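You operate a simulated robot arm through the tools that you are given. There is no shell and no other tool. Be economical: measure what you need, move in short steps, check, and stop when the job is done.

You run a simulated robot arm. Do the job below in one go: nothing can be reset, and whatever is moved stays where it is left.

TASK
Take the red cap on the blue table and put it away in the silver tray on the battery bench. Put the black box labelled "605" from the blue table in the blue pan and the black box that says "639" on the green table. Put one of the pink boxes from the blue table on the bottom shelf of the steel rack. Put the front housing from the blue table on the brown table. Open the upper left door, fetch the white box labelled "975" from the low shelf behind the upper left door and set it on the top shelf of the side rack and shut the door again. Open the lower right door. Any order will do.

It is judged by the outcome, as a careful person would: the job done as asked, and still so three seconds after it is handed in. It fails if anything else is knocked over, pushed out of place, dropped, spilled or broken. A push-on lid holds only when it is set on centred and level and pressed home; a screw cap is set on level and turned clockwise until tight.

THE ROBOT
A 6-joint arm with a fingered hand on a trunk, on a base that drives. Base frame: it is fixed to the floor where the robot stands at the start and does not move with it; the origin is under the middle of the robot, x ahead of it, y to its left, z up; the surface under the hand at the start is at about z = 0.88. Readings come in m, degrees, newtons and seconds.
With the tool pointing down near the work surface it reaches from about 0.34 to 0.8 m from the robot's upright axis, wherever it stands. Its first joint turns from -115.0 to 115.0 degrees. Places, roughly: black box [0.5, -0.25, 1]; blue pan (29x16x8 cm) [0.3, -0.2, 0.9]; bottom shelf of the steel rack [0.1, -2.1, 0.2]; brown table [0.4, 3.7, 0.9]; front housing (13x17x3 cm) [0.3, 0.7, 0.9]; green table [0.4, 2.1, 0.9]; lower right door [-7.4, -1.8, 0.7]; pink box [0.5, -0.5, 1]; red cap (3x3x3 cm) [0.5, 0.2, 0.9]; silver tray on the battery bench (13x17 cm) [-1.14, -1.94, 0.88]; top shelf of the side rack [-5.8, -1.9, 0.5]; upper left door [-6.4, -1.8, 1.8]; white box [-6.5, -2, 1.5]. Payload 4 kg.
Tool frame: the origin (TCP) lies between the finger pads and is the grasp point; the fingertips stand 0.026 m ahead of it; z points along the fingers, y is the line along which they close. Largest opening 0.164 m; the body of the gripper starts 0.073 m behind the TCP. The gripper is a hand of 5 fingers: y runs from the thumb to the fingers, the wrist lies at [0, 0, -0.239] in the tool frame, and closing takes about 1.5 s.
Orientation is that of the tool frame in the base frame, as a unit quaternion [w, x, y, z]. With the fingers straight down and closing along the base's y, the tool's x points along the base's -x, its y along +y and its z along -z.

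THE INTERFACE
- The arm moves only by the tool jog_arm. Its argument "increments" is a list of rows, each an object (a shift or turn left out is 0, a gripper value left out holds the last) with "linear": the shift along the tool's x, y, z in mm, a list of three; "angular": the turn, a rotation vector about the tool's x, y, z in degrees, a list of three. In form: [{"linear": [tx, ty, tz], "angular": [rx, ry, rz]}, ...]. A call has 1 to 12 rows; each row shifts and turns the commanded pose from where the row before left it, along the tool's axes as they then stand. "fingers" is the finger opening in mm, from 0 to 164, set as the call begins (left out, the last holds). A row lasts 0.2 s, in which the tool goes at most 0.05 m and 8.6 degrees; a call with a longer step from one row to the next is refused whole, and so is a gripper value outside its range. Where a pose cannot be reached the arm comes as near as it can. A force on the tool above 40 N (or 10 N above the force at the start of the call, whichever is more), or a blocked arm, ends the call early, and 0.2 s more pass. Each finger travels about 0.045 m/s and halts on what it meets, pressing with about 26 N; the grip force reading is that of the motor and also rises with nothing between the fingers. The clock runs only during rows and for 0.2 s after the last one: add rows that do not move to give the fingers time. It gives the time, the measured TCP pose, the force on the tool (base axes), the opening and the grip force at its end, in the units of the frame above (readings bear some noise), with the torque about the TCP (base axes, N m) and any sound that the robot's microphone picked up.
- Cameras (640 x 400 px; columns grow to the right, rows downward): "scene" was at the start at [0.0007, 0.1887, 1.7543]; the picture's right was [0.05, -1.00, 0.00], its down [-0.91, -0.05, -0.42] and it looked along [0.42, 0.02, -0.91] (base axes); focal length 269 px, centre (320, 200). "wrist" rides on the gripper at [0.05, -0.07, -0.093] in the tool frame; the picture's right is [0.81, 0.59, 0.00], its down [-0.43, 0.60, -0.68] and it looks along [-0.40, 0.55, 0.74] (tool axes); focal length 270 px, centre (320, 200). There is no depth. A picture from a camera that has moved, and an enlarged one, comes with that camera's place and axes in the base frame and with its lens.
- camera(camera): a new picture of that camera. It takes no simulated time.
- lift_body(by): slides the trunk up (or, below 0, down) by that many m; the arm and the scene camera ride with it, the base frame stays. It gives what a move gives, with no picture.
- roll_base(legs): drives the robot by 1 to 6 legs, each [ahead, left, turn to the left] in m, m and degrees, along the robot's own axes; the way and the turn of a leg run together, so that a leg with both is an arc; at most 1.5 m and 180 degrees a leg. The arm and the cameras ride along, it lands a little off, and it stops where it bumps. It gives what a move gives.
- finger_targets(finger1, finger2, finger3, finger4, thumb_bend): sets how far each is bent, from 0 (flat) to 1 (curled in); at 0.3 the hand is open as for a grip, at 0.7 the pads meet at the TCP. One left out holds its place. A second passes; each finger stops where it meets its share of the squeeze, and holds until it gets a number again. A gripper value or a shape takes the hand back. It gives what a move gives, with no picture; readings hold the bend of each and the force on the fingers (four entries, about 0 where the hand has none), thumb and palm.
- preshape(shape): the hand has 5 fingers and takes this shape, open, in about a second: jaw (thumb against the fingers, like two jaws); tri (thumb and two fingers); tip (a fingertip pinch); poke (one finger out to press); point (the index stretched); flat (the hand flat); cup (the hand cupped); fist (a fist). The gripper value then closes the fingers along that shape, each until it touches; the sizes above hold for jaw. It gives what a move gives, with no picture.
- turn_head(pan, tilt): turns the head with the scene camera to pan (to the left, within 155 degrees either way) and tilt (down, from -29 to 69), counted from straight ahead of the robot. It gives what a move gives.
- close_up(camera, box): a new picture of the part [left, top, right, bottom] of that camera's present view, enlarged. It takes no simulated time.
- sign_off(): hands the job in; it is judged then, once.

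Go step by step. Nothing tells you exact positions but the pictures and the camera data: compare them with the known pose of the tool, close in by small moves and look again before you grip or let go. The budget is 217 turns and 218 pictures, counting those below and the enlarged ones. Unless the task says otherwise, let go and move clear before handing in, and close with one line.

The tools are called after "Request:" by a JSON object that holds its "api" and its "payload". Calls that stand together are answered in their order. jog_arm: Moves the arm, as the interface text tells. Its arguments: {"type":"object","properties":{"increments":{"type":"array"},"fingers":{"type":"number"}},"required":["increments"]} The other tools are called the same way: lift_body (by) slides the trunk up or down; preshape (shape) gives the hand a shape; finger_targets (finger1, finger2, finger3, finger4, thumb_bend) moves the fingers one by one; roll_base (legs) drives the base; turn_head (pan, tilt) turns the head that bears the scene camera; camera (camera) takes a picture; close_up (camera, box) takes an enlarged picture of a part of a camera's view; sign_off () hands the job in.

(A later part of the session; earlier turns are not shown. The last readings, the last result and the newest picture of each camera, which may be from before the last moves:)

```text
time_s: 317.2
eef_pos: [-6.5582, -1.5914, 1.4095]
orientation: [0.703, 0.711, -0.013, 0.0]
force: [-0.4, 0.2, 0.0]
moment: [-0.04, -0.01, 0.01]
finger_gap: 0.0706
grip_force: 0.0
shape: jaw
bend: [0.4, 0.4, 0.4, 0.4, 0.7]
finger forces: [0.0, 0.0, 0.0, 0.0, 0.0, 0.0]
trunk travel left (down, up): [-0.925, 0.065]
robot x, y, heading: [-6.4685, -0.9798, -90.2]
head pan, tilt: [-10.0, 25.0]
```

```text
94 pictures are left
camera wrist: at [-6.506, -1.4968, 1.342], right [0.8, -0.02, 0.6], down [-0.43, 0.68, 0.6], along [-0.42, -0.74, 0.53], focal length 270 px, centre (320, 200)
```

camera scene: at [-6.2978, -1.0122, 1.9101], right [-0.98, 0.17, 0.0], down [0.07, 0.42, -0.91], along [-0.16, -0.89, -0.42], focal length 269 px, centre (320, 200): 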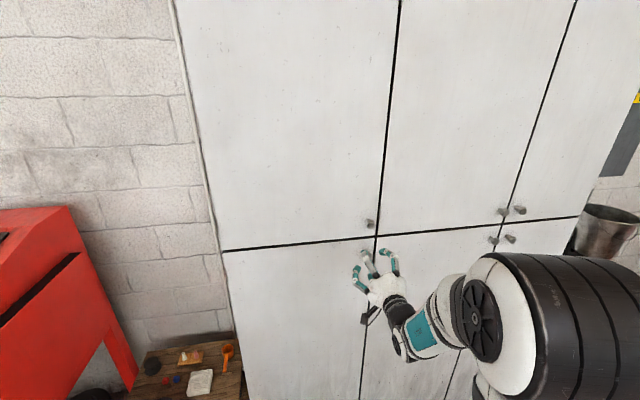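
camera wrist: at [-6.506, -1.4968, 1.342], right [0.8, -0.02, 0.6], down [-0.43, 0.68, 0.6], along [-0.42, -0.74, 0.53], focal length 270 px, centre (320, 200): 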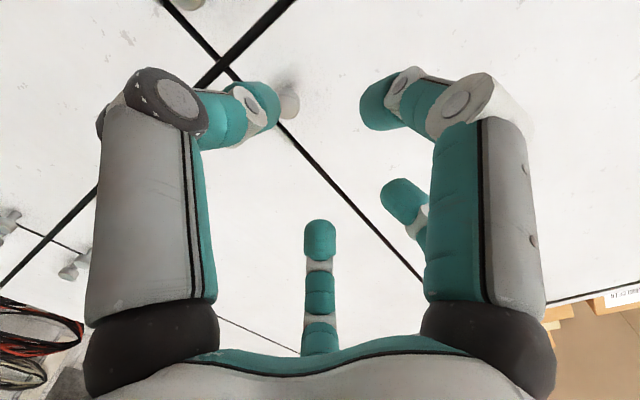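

The knob is at about (-6.625, -1.82, 1.42). I'll line up and approach to within about 6 cm.

Request:
{"api": "jog_arm", "payload": {"increments": [{"linear": [-32, 6, 0]}, {"linear": [-32, 5, 0]}, {"linear": [0, 0, 40]}, {"linear": [0, 0, 40]}, {"linear": [0, 0, 40]}, {"linear": [0, 0, 30]}, {}]}}

Request:
{"api": "camera", "payload": {"camera": "wrist"}}

Request:
{"api": "close_up", "payload": {"camera": "scene", "box": [310, 170, 470, 270]}}

```text
time_s: 318.8
eef_pos: [-6.6237, -1.7389, 1.4199]
orientation: [0.702, 0.712, -0.013, 0.0]
force: [0.0, -0.3, 0.2]
moment: [0.0, -0.04, -0.01]
finger_gap: 0.0703
grip_force: 0.1
shape: jaw
bend: [0.4, 0.4, 0.4, 0.4, 0.7]
finger forces: [0.0, 0.0, 0.1, 0.0, 0.0, 0.1]
trunk travel left (down, up): [-0.925, 0.065]
robot x, y, heading: [-6.4654, -0.9806, -90.2]
head pan, tilt: [-10.0, 25.0]
```

```text
93 pictures are left
camera wrist: at [-6.5724, -1.6454, 1.3514], right [0.8, -0.02, 0.6], down [-0.43, 0.68, 0.59], along [-0.42, -0.73, 0.53], focal length 270 px, centre (320, 200)
```

wrist: 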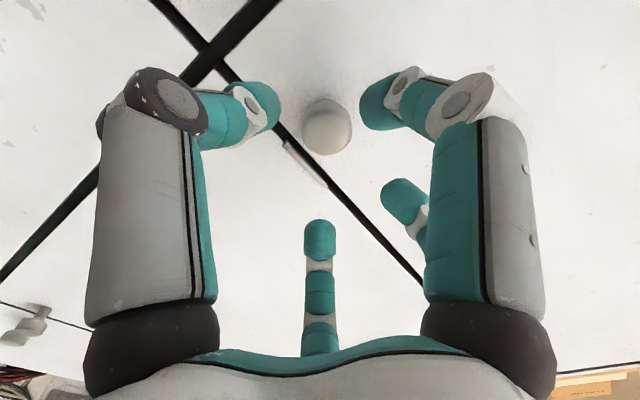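

```text
4.00 times, centred on (390, 220) of scene
camera zoom: at [-6.2977, -1.01, 1.9101], right [-0.98, 0.17, 0.0], down [0.07, 0.42, -0.91], along [-0.16, -0.89, -0.42], focal length 1077 px, centre (40, 120)
```

zoom: 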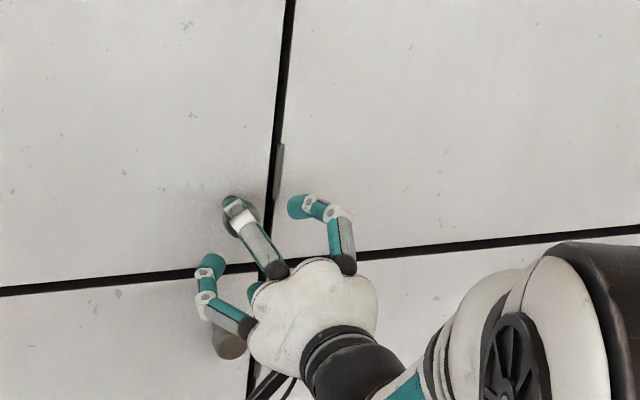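

Alignment is within 8 mm. I'll adjust and advance so the fingers surround the knob.

Request:
{"api": "jog_arm", "payload": {"increments": [{"linear": [5, -7, 0]}, {"linear": [0, 0, 20]}, {"linear": [0, 0, 15]}, {"linear": [0, 0, 12]}, {}]}}

Request:
{"api": "camera", "payload": {"camera": "wrist"}}

Request:
{"api": "close_up", "payload": {"camera": "scene", "box": [310, 170, 470, 270]}}

```text
time_s: 320.0
eef_pos: [-6.6196, -1.786, 1.4129]
orientation: [0.703, 0.711, -0.014, 0.001]
force: [-0.5, 1.1, 0.8]
moment: [0.01, 0.05, 0.02]
finger_gap: 0.0703
grip_force: 0.0
shape: jaw
bend: [0.4, 0.4, 0.4, 0.4, 0.7]
finger forces: [0.1, 0.0, 0.0, 0.0, 0.0, 0.0]
trunk travel left (down, up): [-0.925, 0.065]
robot x, y, heading: [-6.4663, -0.9818, -90.0]
head pan, tilt: [-10.0, 25.0]
```

```text
91 pictures are left
camera wrist: at [-6.5682, -1.6912, 1.3444], right [0.8, -0.02, 0.6], down [-0.43, 0.68, 0.59], along [-0.42, -0.73, 0.53], focal length 270 px, centre (320, 200)
```

wrist: 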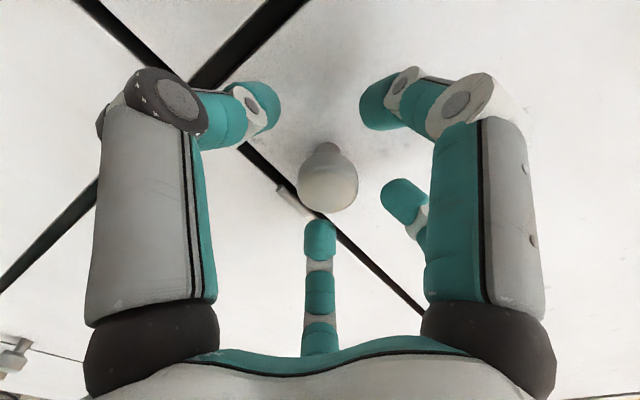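

```text
4.00 times, centred on (390, 220) of scene
camera zoom: at [-6.2978, -1.0103, 1.9101], right [-0.98, 0.17, 0.0], down [0.07, 0.42, -0.91], along [-0.16, -0.89, -0.42], focal length 1077 px, centre (40, 120)
```

zoom: 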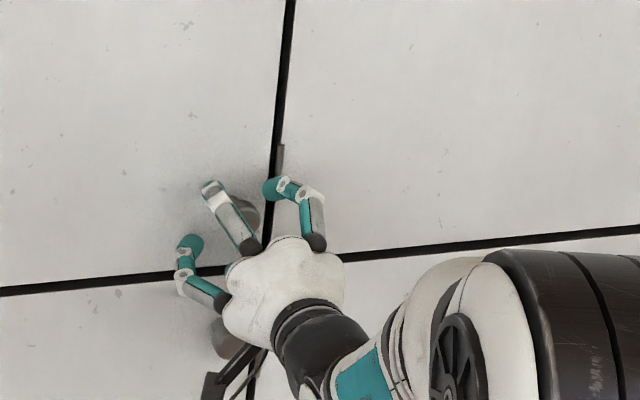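

The knob is right at the grasp point. I'll close on it.

Request:
{"api": "jog_arm", "payload": {"increments": [{}, {}, {}, {}, {}, {}, {}], "fingers": 10}}

Request:
{"api": "camera", "payload": {"camera": "wrist"}}

```text
time_s: 321.6
eef_pos: [-6.6209, -1.7848, 1.4143]
orientation: [0.704, 0.71, -0.013, 0.001]
force: [-0.5, 0.3, 11.0]
moment: [-0.41, -0.04, -0.04]
finger_gap: 0.0179
grip_force: 26.4
shape: jaw
bend: [0.76, 0.57, 0.56, 0.76, 0.7]
finger forces: [21.5, 27.8, 29.9, 20.6, 20.3, 0.1]
trunk travel left (down, up): [-0.925, 0.065]
robot x, y, heading: [-6.4694, -0.9781, -90.0]
head pan, tilt: [-10.0, 25.0]
```

```text
89 pictures are left
camera wrist: at [-6.5683, -1.6905, 1.3458], right [0.8, -0.02, 0.6], down [-0.43, 0.68, 0.59], along [-0.42, -0.73, 0.53], focal length 270 px, centre (320, 200)
```

wrist: 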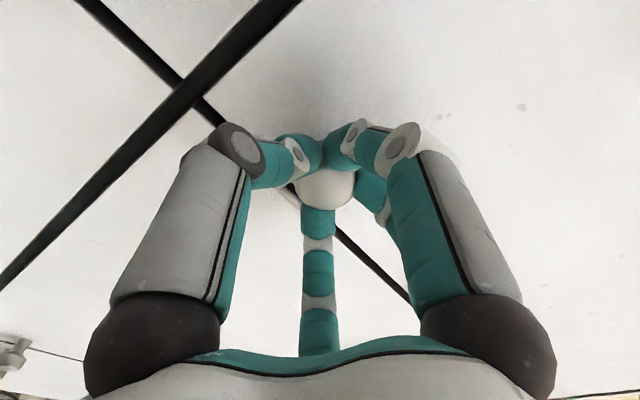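

The knob is gripped. I'll start pulling the door along its arc in small steps, turning the hand with it.

Request:
{"api": "jog_arm", "payload": {"increments": [{"linear": [0, 3, 0]}, {"linear": [2, 0, -18], "angular": [0, -2, 0]}, {"linear": [2, 0, -18], "angular": [0, -2, 0]}, {"linear": [2, 0, -18], "angular": [0, -2, 0]}, {}]}}

Request:
{"api": "camera", "payload": {"camera": "scene"}}

```text
time_s: 322.6
eef_pos: [-6.6174, -1.731, 1.415]
orientation: [0.698, 0.715, -0.03, -0.021]
force: [25.4, -5.8, -3.0]
moment: [-0.08, -0.12, 0.54]
finger_gap: 0.0179
grip_force: 26.3
shape: jaw
bend: [0.59, 0.57, 0.58, 0.76, 0.7]
finger forces: [28.1, 29.8, 25.3, 18.7, 24.8, 0.0]
out of reach, approached as far as the arm can: row 3, 4
trunk travel left (down, up): [-0.925, 0.065]
robot x, y, heading: [-6.4667, -0.9801, -89.6]
head pan, tilt: [-10.0, 25.0]
stopped in row 5: the force on the tool passed its limit at 42 N (the readings are from after the stop); the commanded pose is now the measured one
```

```text
88 pictures are left
camera scene: at [-6.2943, -1.0104, 1.9098], right [-0.99, 0.17, 0.0], down [0.07, 0.42, -0.91], along [-0.15, -0.89, -0.42], focal length 269 px, centre (320, 200)
```

scene: 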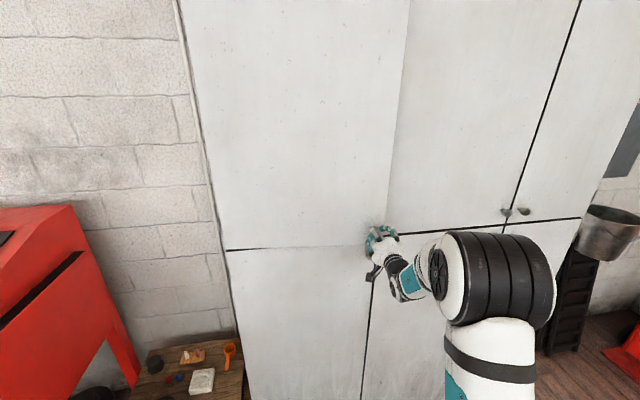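

The door is opening, about 6° so far. The wrist can't yaw further, so I'll keep pulling along the arc with the hand's direction fixed.

Request:
{"api": "jog_arm", "payload": {"increments": [{"linear": [7, 0, -31]}, {"linear": [6, 0, -31]}, {"linear": [10, 0, -31]}, {"linear": [12, 0, -30]}, {}]}}

Request:
{"api": "camera", "payload": {"camera": "scene"}}

```text
time_s: 323.9
eef_pos: [-6.5848, -1.611, 1.4175]
orientation: [0.695, 0.718, -0.031, -0.021]
force: [21.0, -10.7, -18.4]
moment: [0.43, -0.17, -0.29]
finger_gap: 0.0179
grip_force: 26.2
shape: jaw
bend: [0.59, 0.58, 0.77, 0.76, 0.7]
finger forces: [24.1, 22.6, 27.6, 26.9, 32.1, 0.1]
out of reach, approached as far as the arm can: row 4
trunk travel left (down, up): [-0.925, 0.065]
robot x, y, heading: [-6.4638, -0.9816, -89.6]
head pan, tilt: [-10.0, 25.0]
```

```text
87 pictures are left
camera scene: at [-6.292, -1.0164, 1.9094], right [-0.99, 0.17, 0.0], down [0.07, 0.42, -0.91], along [-0.15, -0.89, -0.43], focal length 269 px, centre (320, 200)
```

scene: 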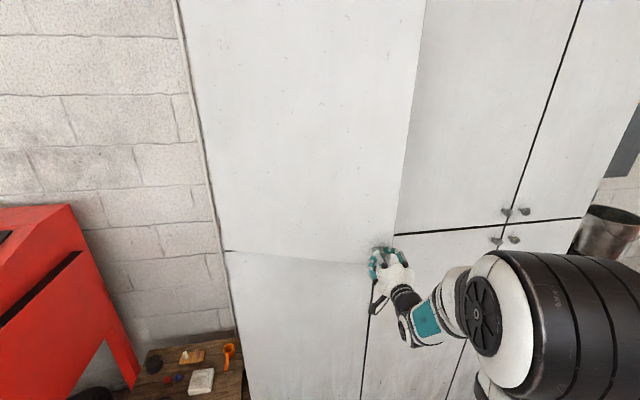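

About 20° open. The arm is near its folding limit, so I'll continue the pull with small base moves along the arc.

Request:
{"api": "roll_base", "payload": {"legs": [[-0.08, 0.055, 0], [-0.07, 0.058, 0]]}}

Request:
{"api": "camera", "payload": {"camera": "scene"}}

Request:
{"api": "camera", "payload": {"camera": "wrist"}}

```text
time_s: 325.7
eef_pos: [-6.4832, -1.4547, 1.4213]
orientation: [0.697, 0.716, -0.035, -0.022]
force: [-16.7, 15.7, -20.7]
moment: [0.52, 0.16, -0.98]
finger_gap: 0.0177
grip_force: 26.5
shape: jaw
bend: [0.75, 0.76, 0.78, 0.76, 0.7]
finger forces: [21.3, 21.6, 34.4, 39.1, 30.3, 0.1]
trunk travel left (down, up): [-0.925, 0.065]
robot x, y, heading: [-6.3547, -0.8321, -90.0]
head pan, tilt: [-10.0, 25.0]
```

```text
86 pictures are left
camera scene: at [-6.1895, -0.8573, 1.9105], right [-0.99, 0.17, 0.0], down [0.07, 0.42, -0.91], along [-0.15, -0.89, -0.42], focal length 269 px, centre (320, 200)
```

scene: 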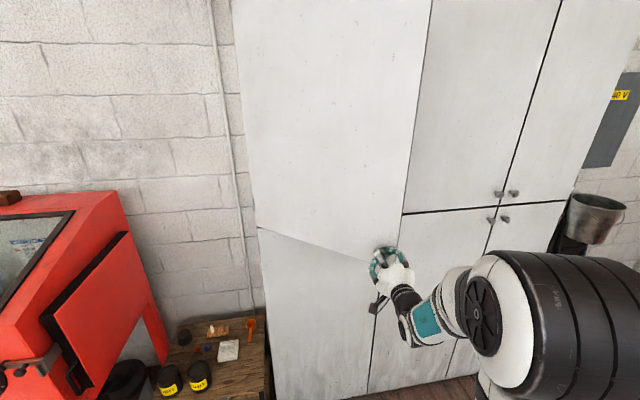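

```text
85 pictures are left
camera wrist: at [-6.4247, -1.3631, 1.3543], right [0.79, -0.08, 0.6], down [-0.39, 0.69, 0.61], along [-0.47, -0.72, 0.52], focal length 270 px, centre (320, 200)
```

wrist: 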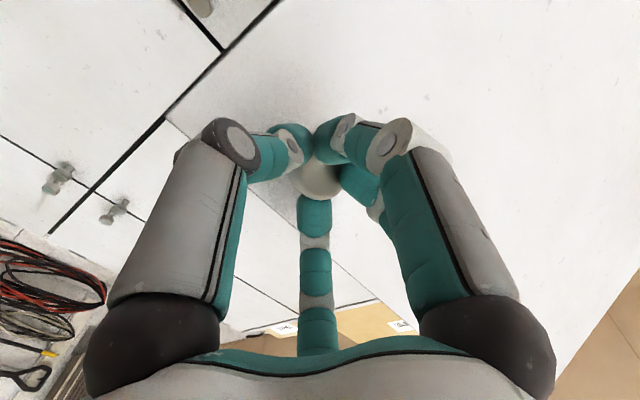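

About 40° open. I'll release the knob and then push the door wider from the inside.

Request:
{"api": "jog_arm", "payload": {"increments": [{}, {}, {}, {}, {}], "fingers": 75}}

Request:
{"api": "jog_arm", "payload": {"increments": [{"linear": [0, 0, -25]}, {"linear": [0, 0, -30]}, {"linear": [0, 0, -30]}, {}]}}

Request:
{"api": "camera", "payload": {"camera": "scene"}}

```text
time_s: 326.9
eef_pos: [-6.4787, -1.4577, 1.4203]
orientation: [0.696, 0.717, -0.034, -0.022]
force: [-0.5, 0.6, 0.8]
moment: [0.02, -0.03, 0.0]
finger_gap: 0.0745
grip_force: 0.1
shape: jaw
bend: [0.39, 0.39, 0.39, 0.39, 0.7]
finger forces: [0.0, 0.0, 0.0, 0.1, 0.0, 0.0]
trunk travel left (down, up): [-0.925, 0.065]
robot x, y, heading: [-6.3564, -0.8322, -89.7]
head pan, tilt: [-10.0, 25.0]
```

```text
time_s: 327.9
eef_pos: [-6.4858, -1.3996, 1.4268]
orientation: [0.697, 0.716, -0.034, -0.022]
force: [0.5, -0.1, -0.3]
moment: [-0.04, -0.03, -0.02]
finger_gap: 0.0743
grip_force: 0.1
shape: jaw
bend: [0.39, 0.39, 0.39, 0.39, 0.7]
finger forces: [0.0, 0.0, 0.0, 0.0, 0.1, 0.0]
out of reach, approached as far as the arm can: row 3
trunk travel left (down, up): [-0.925, 0.065]
robot x, y, heading: [-6.3569, -0.8302, -90.0]
head pan, tilt: [-10.0, 25.0]
```

```text
84 pictures are left
camera scene: at [-6.1851, -0.8591, 1.91], right [-0.99, 0.17, 0.0], down [0.07, 0.42, -0.91], along [-0.15, -0.89, -0.42], focal length 269 px, centre (320, 200)
```

scene: 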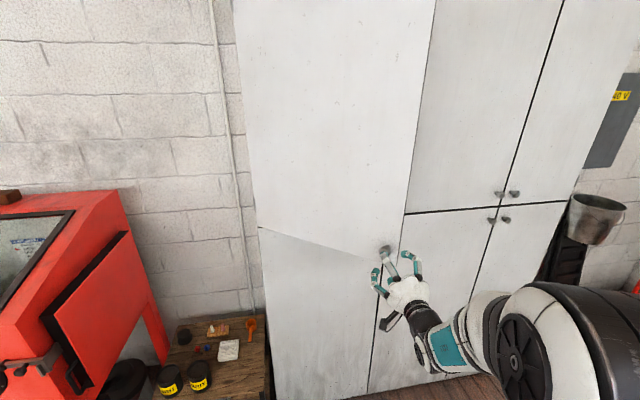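

The door stays ajar at about 40°. I'll close the fingers, move the base right, and bring the hand past the door edge.

Request:
{"api": "roll_base", "payload": {"legs": [[-0.08, -0.26, 0]]}}

Request:
{"api": "jog_arm", "payload": {"increments": [{"linear": [0, 30, 20]}, {"linear": [0, 30, 30]}, {"linear": [0, 0, 45]}, {"linear": [0, 0, 45]}, {"linear": [0, 0, 45]}, {"linear": [0, 0, 45]}, {"linear": [0, 0, 40]}, {}], "fingers": 15}}

Request:
{"api": "camera", "payload": {"camera": "scene"}}

Request:
{"api": "camera", "payload": {"camera": "wrist"}}

```text
time_s: 329.8
eef_pos: [-6.7429, -1.3218, 1.4266]
orientation: [0.696, 0.717, -0.035, -0.021]
force: [-0.3, -0.5, -0.6]
moment: [-0.02, 0.03, 0.06]
finger_gap: 0.0746
grip_force: 0.0
shape: jaw
bend: [0.39, 0.39, 0.39, 0.39, 0.7]
finger forces: [0.0, 0.1, 0.0, 0.1, 0.0, 0.0]
trunk travel left (down, up): [-0.925, 0.065]
robot x, y, heading: [-6.6125, -0.7514, -89.7]
head pan, tilt: [-10.0, 25.0]
```

```text
time_s: 331.6
eef_pos: [-6.7648, -1.5939, 1.479]
orientation: [0.697, 0.716, -0.033, -0.021]
force: [0.0, 0.1, 0.0]
moment: [0.01, 0.01, -0.01]
finger_gap: 0.0151
grip_force: 0.1
shape: jaw
bend: [0.75, 0.75, 0.75, 0.75, 0.7]
finger forces: [0.0, 0.1, 0.0, 0.1, 0.0, 0.1]
trunk travel left (down, up): [-0.925, 0.065]
robot x, y, heading: [-6.6142, -0.7525, -89.8]
head pan, tilt: [-10.0, 25.0]
```

```text
83 pictures are left
camera scene: at [-6.4436, -0.7805, 1.9101], right [-0.99, 0.17, 0.0], down [0.07, 0.42, -0.91], along [-0.15, -0.89, -0.42], focal length 269 px, centre (320, 200)
```

scene: 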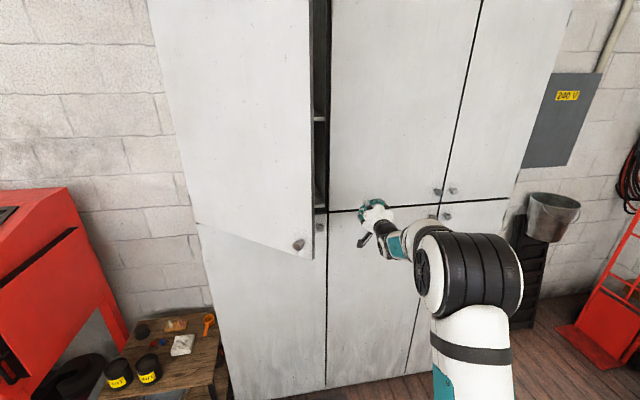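

```text
82 pictures are left
camera wrist: at [-6.7073, -1.5001, 1.4133], right [0.8, -0.08, 0.6], down [-0.39, 0.69, 0.61], along [-0.46, -0.72, 0.52], focal length 270 px, centre (320, 200)
```

wrist: 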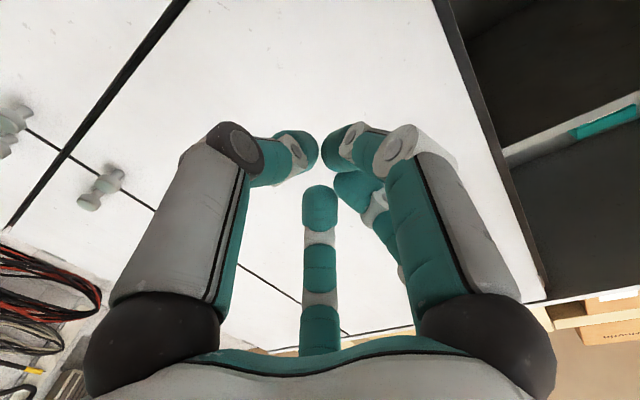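

The door edge tip is at about (-6.54, -1.50). I'll go deeper inside and sweep toward +x to push the door open.

Request:
{"api": "jog_arm", "payload": {"increments": [{"linear": [0, 0, 40]}, {"linear": [0, 0, 35]}, {"linear": [40, 0, 0]}, {"linear": [40, 0, 0]}, {"linear": [40, 0, 0]}, {"linear": [40, 0, 0]}, {"linear": [40, 0, 0]}, {"linear": [40, 0, 0]}, {}]}}

Request:
{"api": "camera", "payload": {"camera": "scene"}}

```text
time_s: 333.6
eef_pos: [-6.7263, -1.6669, 1.4781]
orientation: [0.693, 0.721, -0.021, -0.008]
force: [0.1, -0.7, 0.0]
moment: [-0.01, 0.0, 0.01]
finger_gap: 0.015
grip_force: 0.0
shape: jaw
bend: [0.75, 0.75, 0.75, 0.75, 0.7]
finger forces: [0.1, 0.0, 0.0, 0.0, 0.1, 0.0]
out of reach, approached as far as the arm can: row 3, 4, 5, 6, 7, 8
trunk travel left (down, up): [-0.925, 0.065]
robot x, y, heading: [-6.6114, -0.753, -89.4]
head pan, tilt: [-10.0, 25.0]
```

```text
81 pictures are left
camera scene: at [-6.4437, -0.7821, 1.9101], right [-0.99, 0.17, 0.0], down [0.07, 0.42, -0.91], along [-0.15, -0.89, -0.42], focal length 269 px, centre (320, 200)
```

scene: 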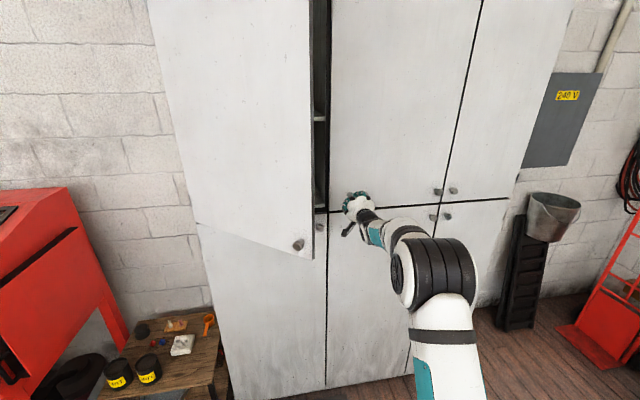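

The arm can't sweep sideways in this pose, so I'll sweep with the base instead, slowly to the left.

Request:
{"api": "roll_base", "payload": {"legs": [[0, 0.25, 0]]}}

Request:
{"api": "camera", "payload": {"camera": "scene"}}

```text
time_s: 335.0
eef_pos: [-6.5856, -1.6649, 1.48]
orientation: [0.694, 0.72, -0.022, -0.011]
force: [1.2, -0.5, 0.6]
moment: [0.0, -0.01, -0.07]
finger_gap: 0.0155
grip_force: 0.0
shape: jaw
bend: [0.75, 0.75, 0.75, 0.75, 0.7]
finger forces: [0.0, 0.1, 0.0, 0.0, 0.1, 0.1]
trunk travel left (down, up): [-0.925, 0.065]
robot x, y, heading: [-6.4713, -0.7528, -89.7]
head pan, tilt: [-10.0, 25.0]
stopped in leg 1: the force on the tool passed its limit at 86 N (the readings are from after the stop); the commanded pose is now the measured one
```

```text
80 pictures are left
camera scene: at [-6.2959, -0.7789, 1.9098], right [-0.99, 0.17, 0.0], down [0.07, 0.42, -0.91], along [-0.15, -0.89, -0.42], focal length 269 px, centre (320, 200)
```

scene: 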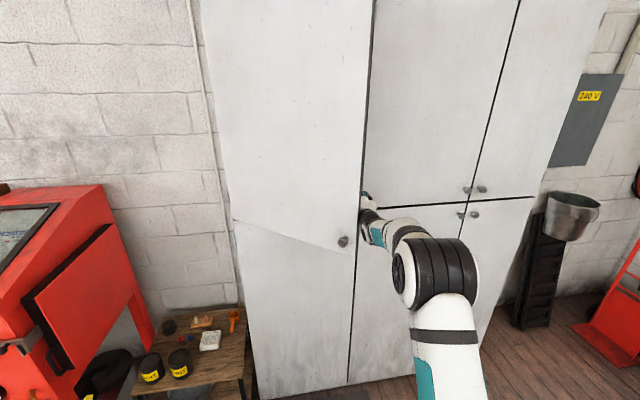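

The base hit the door too abruptly, and the force stop caught it. I'll sweep gently with the arm instead, letting the hand yaw along.

Request:
{"api": "jog_arm", "payload": {"increments": [{"linear": [15, 0, 2], "angular": [0, 1, 0]}, {"linear": [15, 0, 2], "angular": [0, 1, 0]}, {"linear": [15, 0, 2], "angular": [0, 1, 0]}, {"linear": [15, 0, 2], "angular": [0, 1, 0]}, {"linear": [15, 0, 2], "angular": [0, 1, 0]}, {"linear": [15, 0, 2], "angular": [0, 1, 0]}, {"linear": [15, 0, 2], "angular": [0, 1, 0]}, {"linear": [15, 0, 2], "angular": [0, 1, 0]}, {}]}}

Request:
{"api": "camera", "payload": {"camera": "scene"}}

```text
time_s: 337.2
eef_pos: [-6.6034, -1.705, 1.4771]
orientation: [0.691, 0.723, -0.018, 0.003]
force: [0.3, 0.1, 0.4]
moment: [0.0, 0.0, 0.0]
finger_gap: 0.0151
grip_force: 0.0
shape: jaw
bend: [0.75, 0.75, 0.75, 0.75, 0.7]
finger forces: [0.1, 0.0, 0.0, 0.0, 0.0, 0.1]
trunk travel left (down, up): [-0.925, 0.065]
robot x, y, heading: [-6.4995, -0.7874, -94.8]
head pan, tilt: [-10.0, 25.0]
stopped in row 9: the arm was blocked; the commanded pose is now the measured one
```

```text
79 pictures are left
camera scene: at [-6.3386, -0.8254, 1.9116], right [-0.97, 0.25, 0.0], down [0.11, 0.41, -0.91], along [-0.23, -0.88, -0.42], focal length 269 px, centre (320, 200)
```

scene: 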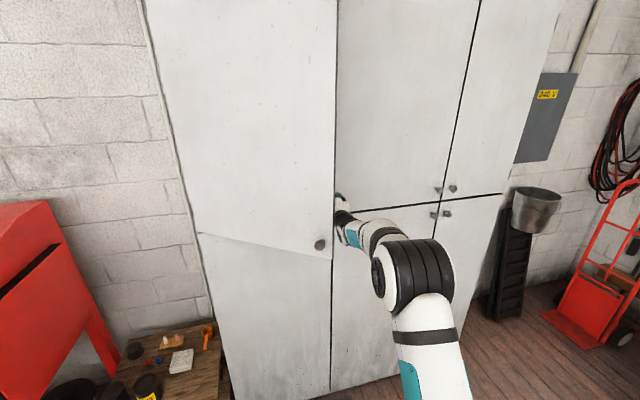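

Request:
{"api": "camera", "payload": {"camera": "wrist"}}

Request:
{"api": "close_up", "payload": {"camera": "scene", "box": [280, 160, 440, 260]}}

```text
78 pictures are left
camera wrist: at [-6.5514, -1.6088, 1.4132], right [0.79, -0.04, 0.61], down [-0.44, 0.66, 0.61], along [-0.43, -0.75, 0.5], focal length 270 px, centre (320, 200)
```

wrist: 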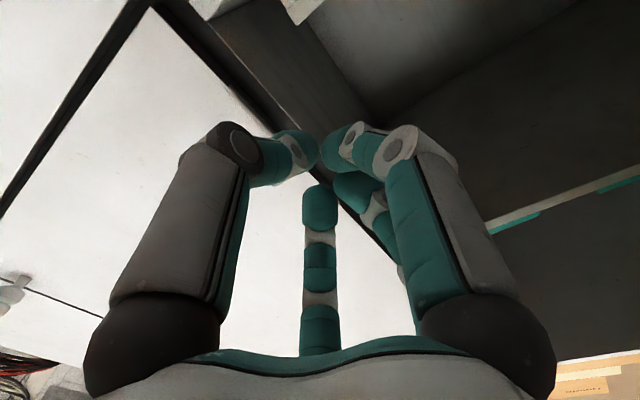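

```text
4.00 times, centred on (360, 210) of scene
camera zoom: at [-6.3386, -0.8254, 1.9116], right [-0.97, 0.25, 0.0], down [0.11, 0.41, -0.91], along [-0.23, -0.88, -0.42], focal length 1077 px, centre (160, 160)
```

zoom: 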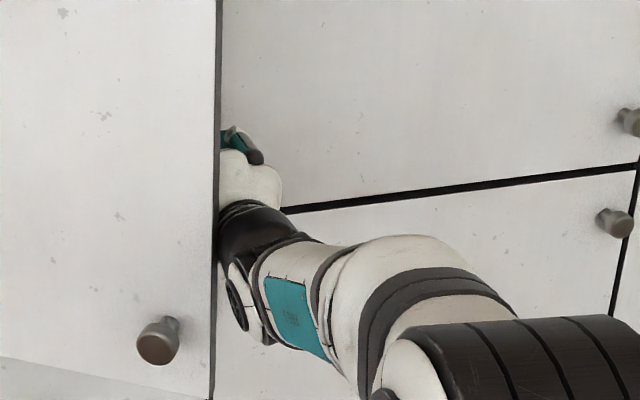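

The door edge rests on the wrist, with the palm hooked behind it. I'll pull back gently with the base along the arc.

Request:
{"api": "roll_base", "payload": {"legs": [[-0.087, 0.045, 0]]}}

Request:
{"api": "camera", "payload": {"camera": "scene"}}

```text
time_s: 338.3
eef_pos: [-6.5402, -1.6251, 1.4778]
orientation: [0.691, 0.723, -0.012, 0.007]
force: [-1.6, 1.9, -0.8]
moment: [-0.06, 0.01, 0.24]
finger_gap: 0.015
grip_force: 0.1
shape: jaw
bend: [0.75, 0.75, 0.75, 0.75, 0.7]
finger forces: [0.1, 0.0, 0.1, 0.1, 0.0, 0.0]
trunk travel left (down, up): [-0.925, 0.065]
robot x, y, heading: [-6.4447, -0.7082, -94.3]
head pan, tilt: [-10.0, 25.0]
```

```text
76 pictures are left
camera scene: at [-6.2857, -0.7426, 1.9109], right [-0.97, 0.25, 0.0], down [0.11, 0.41, -0.91], along [-0.22, -0.88, -0.42], focal length 269 px, centre (320, 200)
```

scene: 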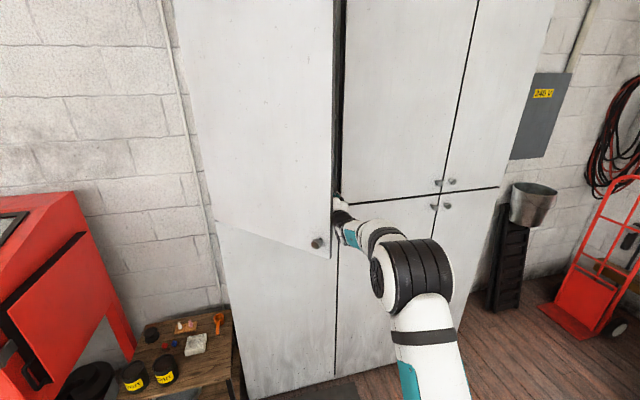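

It's working, now about 45°. I'll continue along the arc.

Request:
{"api": "roll_base", "payload": {"legs": [[-0.055, 0.05, 0]]}}

Request:
{"api": "roll_base", "payload": {"legs": [[-0.045, 0.06, 0]]}}

Request:
{"api": "camera", "payload": {"camera": "scene"}}

```text
time_s: 339.4
eef_pos: [-6.4875, -1.5724, 1.4753]
orientation: [0.69, 0.724, -0.013, 0.007]
force: [-2.4, 1.0, -1.8]
moment: [-0.11, 0.03, 0.33]
finger_gap: 0.0151
grip_force: 0.1
shape: jaw
bend: [0.75, 0.75, 0.75, 0.75, 0.7]
finger forces: [0.1, 0.0, 0.1, 0.0, 0.1, 0.1]
trunk travel left (down, up): [-0.925, 0.065]
robot x, y, heading: [-6.3932, -0.6544, -94.4]
head pan, tilt: [-10.0, 25.0]
```

```text
time_s: 340.4
eef_pos: [-6.4184, -1.5358, 1.4718]
orientation: [0.689, 0.724, -0.012, 0.006]
force: [0.6, 0.6, -0.3]
moment: [0.01, 0.01, -0.02]
finger_gap: 0.0152
grip_force: 0.1
shape: jaw
bend: [0.75, 0.75, 0.75, 0.75, 0.7]
finger forces: [0.0, 0.0, 0.0, 0.1, 0.0, 0.0]
trunk travel left (down, up): [-0.925, 0.065]
robot x, y, heading: [-6.3263, -0.6169, -94.6]
head pan, tilt: [-10.0, 25.0]
```

```text
75 pictures are left
camera scene: at [-6.1608, -0.6565, 1.91], right [-0.97, 0.25, 0.0], down [0.1, 0.41, -0.91], along [-0.23, -0.88, -0.42], focal length 269 px, centre (320, 200)
```

scene: 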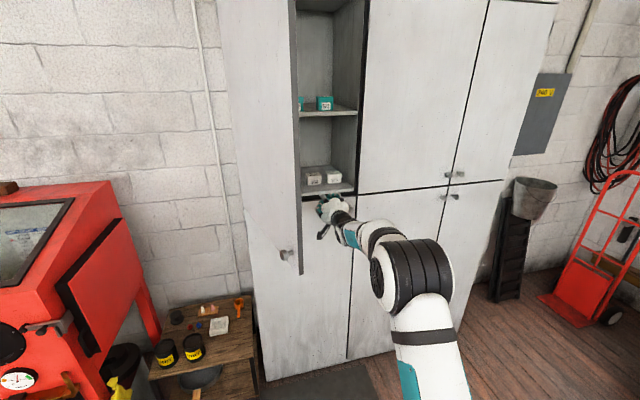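

The door swung open to about 72°. I'll look closely at the boxes inside.

Request:
{"api": "close_up", "payload": {"camera": "scene", "box": [288, 140, 384, 200]}}

Request:
{"api": "close_up", "payload": {"camera": "scene", "box": [288, 0, 416, 80]}}

```text
6.67 times, centred on (336, 170) of scene
camera zoom: at [-6.1608, -0.6565, 1.91], right [-0.97, 0.25, 0.0], down [0.1, 0.41, -0.91], along [-0.23, -0.88, -0.42], focal length 1794 px, centre (213, 400)
```

zoom: 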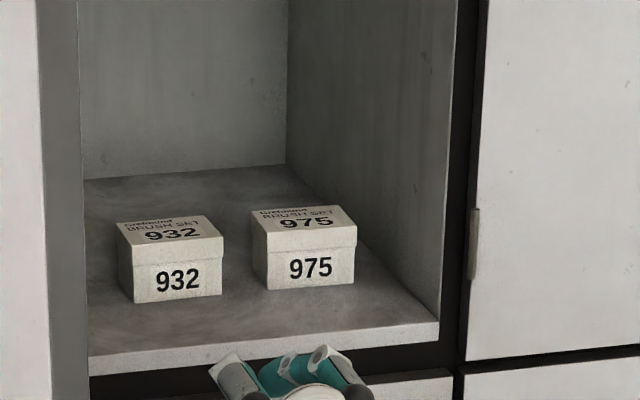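

```text
5.00 times, centred on (352, 40) of scene
camera zoom: at [-6.1608, -0.6565, 1.91], right [-0.97, 0.25, 0.0], down [0.1, 0.41, -0.91], along [-0.23, -0.88, -0.42], focal length 1346 px, centre (160, 1000)
```

zoom: 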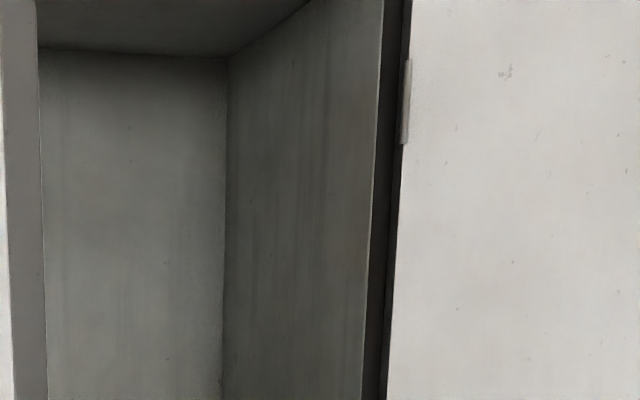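

Box 975 is the right-hand one on the low shelf, at about (-6.578, -1.99), with the shelf at z≈1.385. First I'll nudge the door a bit wider.

Request:
{"api": "roll_base", "payload": {"legs": [[0, 0.1, 0], [0, 0.1, 0]]}}

Request:
{"api": "camera", "payload": {"camera": "scene"}}

```text
time_s: 342.3
eef_pos: [-6.2159, -1.5537, 1.4703]
orientation: [0.689, 0.725, -0.011, 0.007]
force: [-0.4, 0.3, 0.6]
moment: [0.03, 0.01, -0.02]
finger_gap: 0.0151
grip_force: 0.1
shape: jaw
bend: [0.75, 0.75, 0.75, 0.75, 0.7]
finger forces: [0.0, 0.0, 0.1, 0.1, 0.0, 0.0]
trunk travel left (down, up): [-0.925, 0.065]
robot x, y, heading: [-6.1227, -0.6306, -94.1]
head pan, tilt: [-10.0, 25.0]
```

```text
72 pictures are left
camera scene: at [-5.9607, -0.6728, 1.91], right [-0.97, 0.25, 0.0], down [0.1, 0.41, -0.91], along [-0.22, -0.88, -0.42], focal length 269 px, centre (320, 200)
```

scene: 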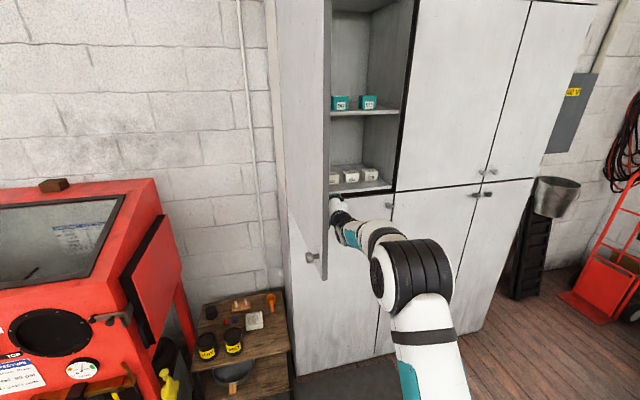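

The door is now about 88° open. I'll move the hand clear to the right and re-orient it, pitched down about 55° and closing along x.

Request:
{"api": "roll_base", "payload": {"legs": [[-0.12, -0.34, 4.1]]}}

Request:
{"api": "jog_arm", "payload": {"increments": [{"linear": [0, 0, -40], "angular": [0, 0, -8.2]}, {"linear": [0, 0, -40], "angular": [0, 0, -8.2]}, {"linear": [0, 0, -40], "angular": [0, 0, -8.2]}, {"angular": [0, 0, -8.2]}, {"angular": [0, 0, -8.2]}, {"angular": [0, 0, -8.2]}, {"angular": [0, 0, -8.2]}, {"angular": [0, 0, -8.2]}, {"angular": [0, 0, -8.2]}, {"angular": [0, 0, -8.2]}, {"angular": [0, 0, -8]}, {}]}}

Request:
{"api": "jog_arm", "payload": {"increments": [{"angular": [0, 8, 0]}, {"angular": [0, 8, 0]}, {"angular": [0, 8, 0]}, {"angular": [0, 8, 0]}, {"angular": [0, 8, 0]}, {"angular": [0, 8, 0]}, {"angular": [0, 7, 0]}, {}]}}

Request:
{"api": "finger_targets", "payload": {"finger1": 1.0, "finger4": 1.0, "finger2": 0.33, "finger3": 0.33, "thumb_bend": 0.6}}

Request:
{"api": "camera", "payload": {"camera": "wrist"}}

Request:
{"api": "camera", "payload": {"camera": "scene"}}

```text
time_s: 344.6
eef_pos: [-6.4775, -1.4249, 1.4717]
orientation: [0.688, 0.725, 0.017, 0.034]
force: [0.5, 0.0, 0.0]
moment: [0.0, 0.01, 0.02]
finger_gap: 0.0151
grip_force: 0.1
shape: jaw
bend: [0.75, 0.75, 0.75, 0.75, 0.7]
finger forces: [0.1, 0.0, 0.0, 0.1, 0.1, 0.0]
trunk travel left (down, up): [-0.925, 0.065]
robot x, y, heading: [-6.4594, -0.4991, -89.6]
head pan, tilt: [-10.0, 25.0]
```

```text
time_s: 347.2
eef_pos: [-6.4746, -1.3322, 1.5189]
orientation: [0.681, 0.73, 0.066, -0.015]
force: [-1.0, 0.0, 0.1]
moment: [-0.01, -0.01, 0.02]
finger_gap: 0.0152
grip_force: 0.0
shape: jaw
bend: [0.75, 0.75, 0.75, 0.75, 0.7]
finger forces: [0.1, 0.0, 0.0, 0.0, 0.0, 0.0]
out of reach, approached as far as the arm can: row 2, 3, 4, 5, 6, 7, 8, 9, 10, 11
trunk travel left (down, up): [-0.925, 0.065]
robot x, y, heading: [-6.4604, -0.498, -89.8]
head pan, tilt: [-10.0, 25.0]
```

```text
time_s: 349.0
eef_pos: [-6.4742, -1.3294, 1.5182]
orientation: [0.573, 0.653, 0.373, 0.325]
force: [-0.5, -1.2, 0.2]
moment: [0.0, 0.01, 0.01]
finger_gap: 0.0151
grip_force: 0.1
shape: jaw
bend: [0.75, 0.75, 0.75, 0.75, 0.7]
finger forces: [0.0, 0.1, 0.1, 0.0, 0.0, 0.1]
trunk travel left (down, up): [-0.925, 0.065]
robot x, y, heading: [-6.4601, -0.4961, -89.9]
head pan, tilt: [-10.0, 25.0]
```

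```text
time_s: 350.0
eef_pos: [-6.475, -1.3318, 1.518]
orientation: [0.573, 0.653, 0.373, 0.325]
force: [0.3, 0.3, 0.1]
moment: [0.02, -0.02, -0.01]
finger_gap: 0.0193
grip_force: 0.0
shape: fingers
bend: [0.83, 0.33, 0.33, 0.83, 0.6]
finger forces: [0.0, 0.0, 0.0, 0.1, 0.0, 0.0]
trunk travel left (down, up): [-0.925, 0.065]
robot x, y, heading: [-6.4618, -0.4954, -89.7]
head pan, tilt: [-10.0, 25.0]
```

```text
71 pictures are left
camera wrist: at [-6.5383, -1.235, 1.4608], right [0.48, 0.66, 0.58], down [-0.73, -0.07, 0.68], along [0.49, -0.75, 0.45], focal length 270 px, centre (320, 200)
```

wrist: 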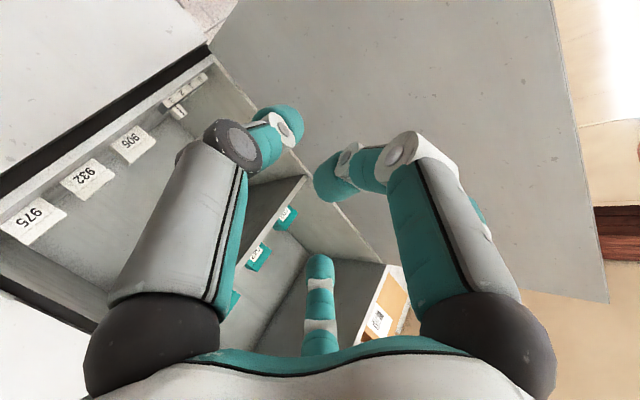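

```text
70 pictures are left
camera scene: at [-6.2915, -0.5279, 1.9101], right [-0.99, 0.17, 0.0], down [0.07, 0.42, -0.91], along [-0.15, -0.89, -0.42], focal length 269 px, centre (320, 200)
```

scene: 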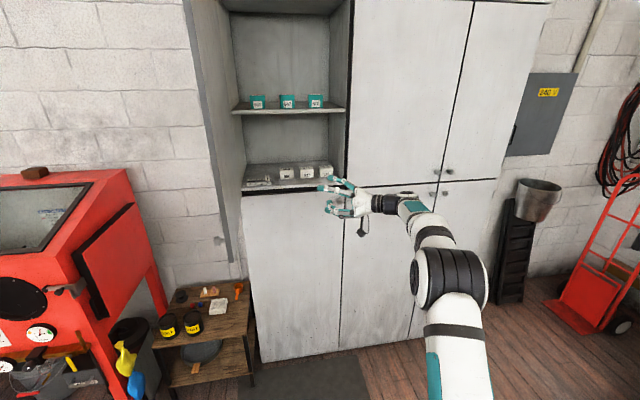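

The wrist roll limit blocked that turn. I'll bring the hand back to pointing down, turn there, and then pitch.

Request:
{"api": "jog_arm", "payload": {"increments": [{"linear": [21, -40, -13]}, {"linear": [21, -40, -13]}, {"linear": [21, -40, -13]}, {"linear": [21, -40, -13]}, {"linear": [21, -40, -13]}, {}]}}

Request:
{"api": "jog_arm", "payload": {"increments": [{"angular": [8, 0, 0]}, {"angular": [8, 0, 0]}, {"angular": [8, 0, 0]}, {"angular": [8, 0, 0]}, {"angular": [8, 0, 0]}, {"angular": [8, 0, 0]}, {"angular": [8, 0, 0]}, {"angular": [8, 0, 0]}, {"angular": [8, 0, 0]}, {"angular": [8, 0, 0]}, {"angular": [3, 0, 0]}, {}]}}

```text
time_s: 351.4
eef_pos: [-6.5029, -1.1954, 1.3278]
orientation: [0.573, 0.654, 0.373, 0.325]
force: [-0.2, -0.3, 0.4]
moment: [0.0, 0.01, 0.0]
finger_gap: 0.0273
grip_force: 0.0
shape: fingers
bend: [0.97, 0.33, 0.33, 0.97, 0.6]
finger forces: [0.1, 0.1, 0.0, 0.0, 0.1, 0.0]
trunk travel left (down, up): [-0.925, 0.065]
robot x, y, heading: [-6.4634, -0.4978, -89.8]
head pan, tilt: [-10.0, 25.0]
```

```text
time_s: 354.0
eef_pos: [-6.4992, -1.1942, 1.3284]
orientation: [-0.004, 0.869, 0.495, -0.004]
force: [0.2, 1.0, 0.6]
moment: [0.0, 0.01, -0.05]
finger_gap: 0.0275
grip_force: 0.0
shape: fingers
bend: [0.97, 0.33, 0.33, 0.97, 0.6]
finger forces: [0.1, 0.0, 0.1, 0.0, 0.0, 0.0]
trunk travel left (down, up): [-0.925, 0.065]
robot x, y, heading: [-6.4618, -0.4947, -89.8]
head pan, tilt: [-10.0, 25.0]
```

Request:
{"api": "jog_arm", "payload": {"increments": [{"angular": [0, 0, -7.6]}, {"angular": [0, 0, -7.6]}, {"angular": [0, 0, -7.6]}, {"angular": [0, 0, -7.6]}, {"angular": [0, -7, 0]}, {"angular": [0, -7, 0]}, {"angular": [0, -7, 0]}, {"angular": [0, -7, 0]}, {"angular": [0, -7, 0]}, {}]}}

Request:
{"api": "camera", "payload": {"camera": "wrist"}}

Request:
{"api": "camera", "payload": {"camera": "scene"}}

```text
time_s: 356.2
eef_pos: [-6.4998, -1.1954, 1.3277]
orientation: [0.209, 0.675, 0.674, -0.216]
force: [-0.3, -0.2, -0.7]
moment: [0.0, 0.03, -0.01]
finger_gap: 0.0276
grip_force: 0.0
shape: fingers
bend: [0.97, 0.33, 0.33, 0.97, 0.6]
finger forces: [0.1, 0.0, 0.1, 0.0, 0.0, 0.1]
trunk travel left (down, up): [-0.925, 0.065]
robot x, y, heading: [-6.4617, -0.4972, -89.7]
head pan, tilt: [-10.0, 25.0]
```

```text
69 pictures are left
camera wrist: at [-6.5701, -1.0988, 1.3757], right [0.59, 0.66, -0.47], down [0.6, 0.03, 0.8], along [0.54, -0.75, -0.38], focal length 270 px, centre (320, 200)
```

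wrist: 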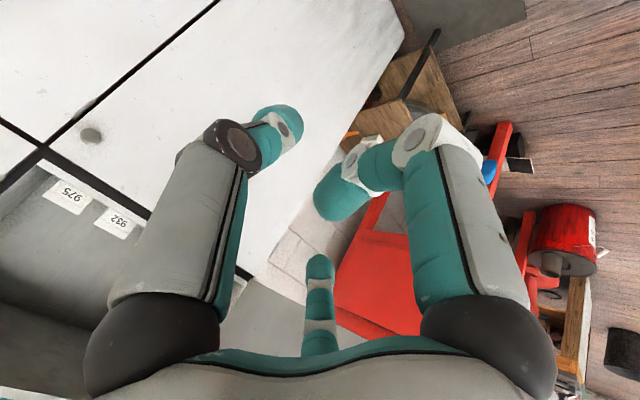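

```text
68 pictures are left
camera scene: at [-6.2914, -0.5285, 1.9101], right [-0.99, 0.17, 0.0], down [0.07, 0.42, -0.91], along [-0.15, -0.89, -0.42], focal length 269 px, centre (320, 200)
```

scene: 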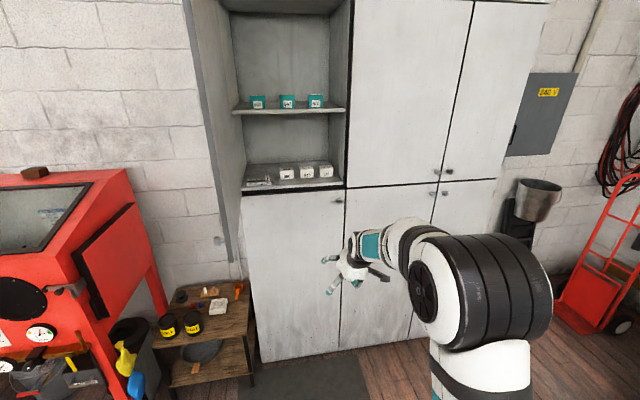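

With this orientation a curled finger would foul the shelf. A better grip is fingers 1 and 4 on the box's sides, with the thumb toward the front, so I'll roll the hand 90° and shape it that way.

Request:
{"api": "jog_arm", "payload": {"increments": [{"angular": [0, 0, 8.2]}, {"angular": [0, 0, 8.2]}, {"angular": [0, 0, 8.2]}, {"angular": [0, 0, 8.2]}, {"angular": [0, 0, 8.2]}, {"angular": [0, 0, 8.2]}, {"angular": [0, 0, 8.2]}, {"angular": [0, 0, 8.2]}, {"angular": [0, 0, 8.2]}, {"angular": [0, 0, 8.2]}, {"angular": [0, 0, 8.0]}, {}]}}

Request:
{"api": "finger_targets", "payload": {"finger1": 0.34, "finger4": 0.34, "finger2": 0.2, "finger3": 0.2, "thumb_bend": 0.6}}

Request:
{"api": "lift_body", "payload": {"by": 0.06}}

Request:
{"api": "camera", "payload": {"camera": "wrist"}}

Request:
{"api": "close_up", "payload": {"camera": "scene", "box": [220, 140, 412, 260]}}

```text
time_s: 358.8
eef_pos: [-6.5012, -1.1955, 1.328]
orientation: [0.3, 0.954, -0.003, -0.005]
force: [0.5, -0.5, -0.2]
moment: [-0.02, 0.0, 0.02]
finger_gap: 0.0273
grip_force: 0.0
shape: fingers
bend: [0.97, 0.33, 0.33, 0.97, 0.6]
finger forces: [0.1, 0.1, 0.0, 0.1, 0.0, 0.0]
trunk travel left (down, up): [-0.925, 0.065]
robot x, y, heading: [-6.4641, -0.4982, -90.1]
head pan, tilt: [-10.0, 25.0]
```

```text
time_s: 359.8
eef_pos: [-6.4999, -1.1956, 1.3276]
orientation: [0.3, 0.954, -0.002, -0.005]
force: [0.4, 0.0, 0.6]
moment: [0.03, 0.01, 0.01]
finger_gap: 0.0627
grip_force: 0.0
shape: fingers
bend: [0.34, 0.2, 0.2, 0.34, 0.6]
finger forces: [0.1, 0.0, 0.0, 0.1, 0.0, 0.0]
trunk travel left (down, up): [-0.925, 0.065]
robot x, y, heading: [-6.463, -0.4966, -89.5]
head pan, tilt: [-10.0, 25.0]
```

```text
time_s: 360.8
eef_pos: [-6.5003, -1.1957, 1.3873]
orientation: [0.299, 0.954, -0.001, -0.006]
force: [0.0, 0.3, -1.0]
moment: [0.0, 0.03, 0.01]
finger_gap: 0.0627
grip_force: 0.0
shape: fingers
bend: [0.34, 0.2, 0.2, 0.34, 0.6]
finger forces: [0.0, 0.1, 0.0, 0.0, 0.0, 0.0]
trunk travel left (down, up): [-0.985, 0.005]
robot x, y, heading: [-6.4605, -0.497, -89.7]
head pan, tilt: [-10.0, 25.0]
```

```text
67 pictures are left
camera wrist: at [-6.45, -1.0844, 1.424], right [0.81, -0.49, 0.33], down [-0.42, -0.1, 0.9], along [-0.41, -0.87, -0.29], focal length 270 px, centre (320, 200)
```

wrist: 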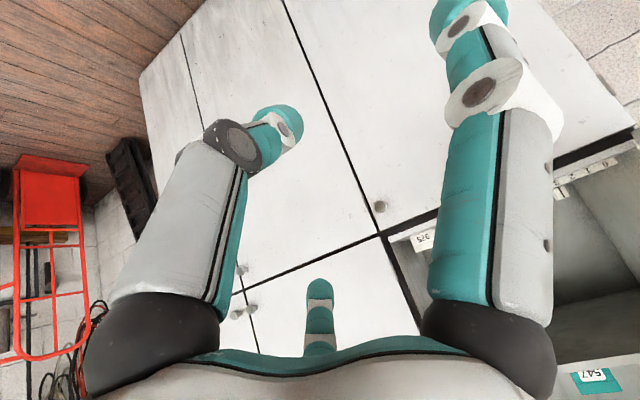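

```text
3.33 times, centred on (316, 200) of scene
camera zoom: at [-6.2913, -0.528, 1.9701], right [-0.99, 0.17, 0.0], down [0.07, 0.42, -0.91], along [-0.15, -0.89, -0.42], focal length 897 px, centre (333, 200)
```

zoom: 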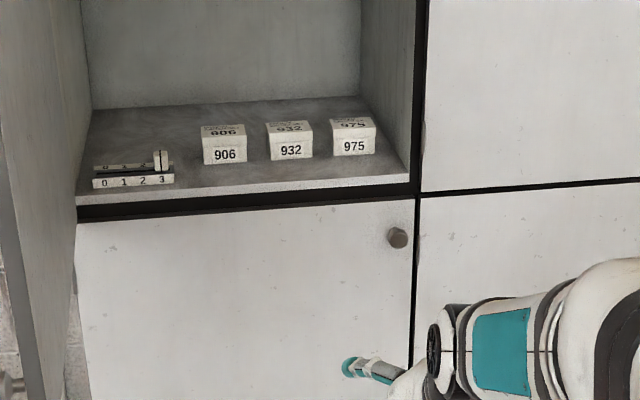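

The finger positions differ in this mode, so I'll narrow fingers 1 and 4, open the thumb slightly, raise the hand and drive toward the shelf.

Request:
{"api": "finger_targets", "payload": {"finger1": 0.47, "finger4": 0.47, "finger2": 0.28, "finger3": 0.28, "thumb_bend": 0.46}}

Request:
{"api": "jog_arm", "payload": {"increments": [{"linear": [-20, 17, -25]}, {"linear": [-20, 17, -25]}, {"linear": [-10, 17, -24]}, {}]}}

Request:
{"api": "roll_base", "payload": {"legs": [[0.5, -0.03, 0]]}}

Request:
{"api": "camera", "payload": {"camera": "wrist"}}

Request:
{"api": "camera", "payload": {"camera": "scene"}}

```text
time_s: 361.8
eef_pos: [-6.5002, -1.1951, 1.3882]
orientation: [0.3, 0.954, -0.001, -0.007]
force: [-0.2, -0.7, 0.7]
moment: [0.01, 0.02, 0.01]
finger_gap: 0.0511
grip_force: 0.0
shape: fingers
bend: [0.47, 0.28, 0.28, 0.47, 0.46]
finger forces: [0.0, 0.0, 0.0, 0.1, 0.0, 0.0]
trunk travel left (down, up): [-0.985, 0.005]
robot x, y, heading: [-6.4627, -0.4938, -89.7]
head pan, tilt: [-10.0, 25.0]
```

```text
time_s: 362.8
eef_pos: [-6.5485, -1.1945, 1.4779]
orientation: [0.3, 0.954, -0.001, -0.006]
force: [-0.1, -0.4, 0.4]
moment: [0.01, 0.05, 0.01]
finger_gap: 0.0511
grip_force: 0.0
shape: fingers
bend: [0.47, 0.28, 0.28, 0.47, 0.46]
finger forces: [0.0, 0.0, 0.0, 0.0, 0.0, 0.0]
trunk travel left (down, up): [-0.985, 0.005]
robot x, y, heading: [-6.4594, -0.4978, -89.7]
head pan, tilt: [-10.0, 25.0]
```

```text
time_s: 365.7
eef_pos: [-6.5865, -1.6924, 1.4786]
orientation: [0.3, 0.954, -0.006, -0.007]
force: [-0.3, -0.3, -1.0]
moment: [0.01, 0.0, 0.0]
finger_gap: 0.0511
grip_force: 0.0
shape: fingers
bend: [0.47, 0.28, 0.28, 0.47, 0.46]
finger forces: [0.0, 0.0, 0.0, 0.1, 0.0, 0.1]
trunk travel left (down, up): [-0.985, 0.005]
robot x, y, heading: [-6.4923, -0.9973, -90.2]
head pan, tilt: [-10.0, 25.0]
```

```text
65 pictures are left
camera wrist: at [-6.5355, -1.5811, 1.5142], right [0.81, -0.49, 0.33], down [-0.42, -0.1, 0.9], along [-0.41, -0.86, -0.29], focal length 270 px, centre (320, 200)
```

wrist: 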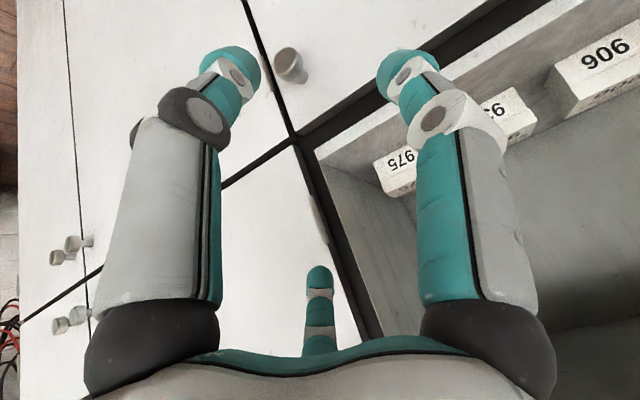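

```text
64 pictures are left
camera scene: at [-6.3224, -1.0273, 1.9701], right [-0.98, 0.18, 0.0], down [0.08, 0.42, -0.91], along [-0.16, -0.89, -0.42], focal length 269 px, centre (320, 200)
```

scene: 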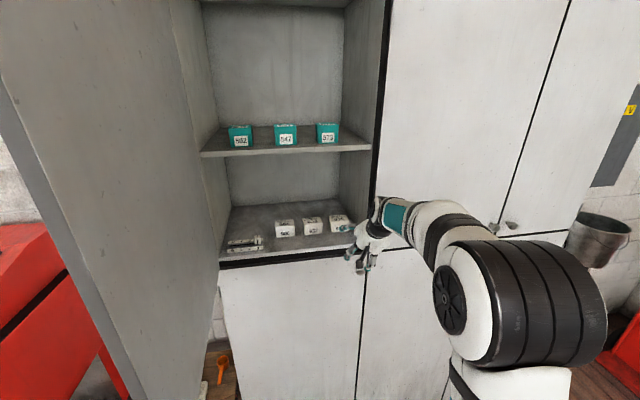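

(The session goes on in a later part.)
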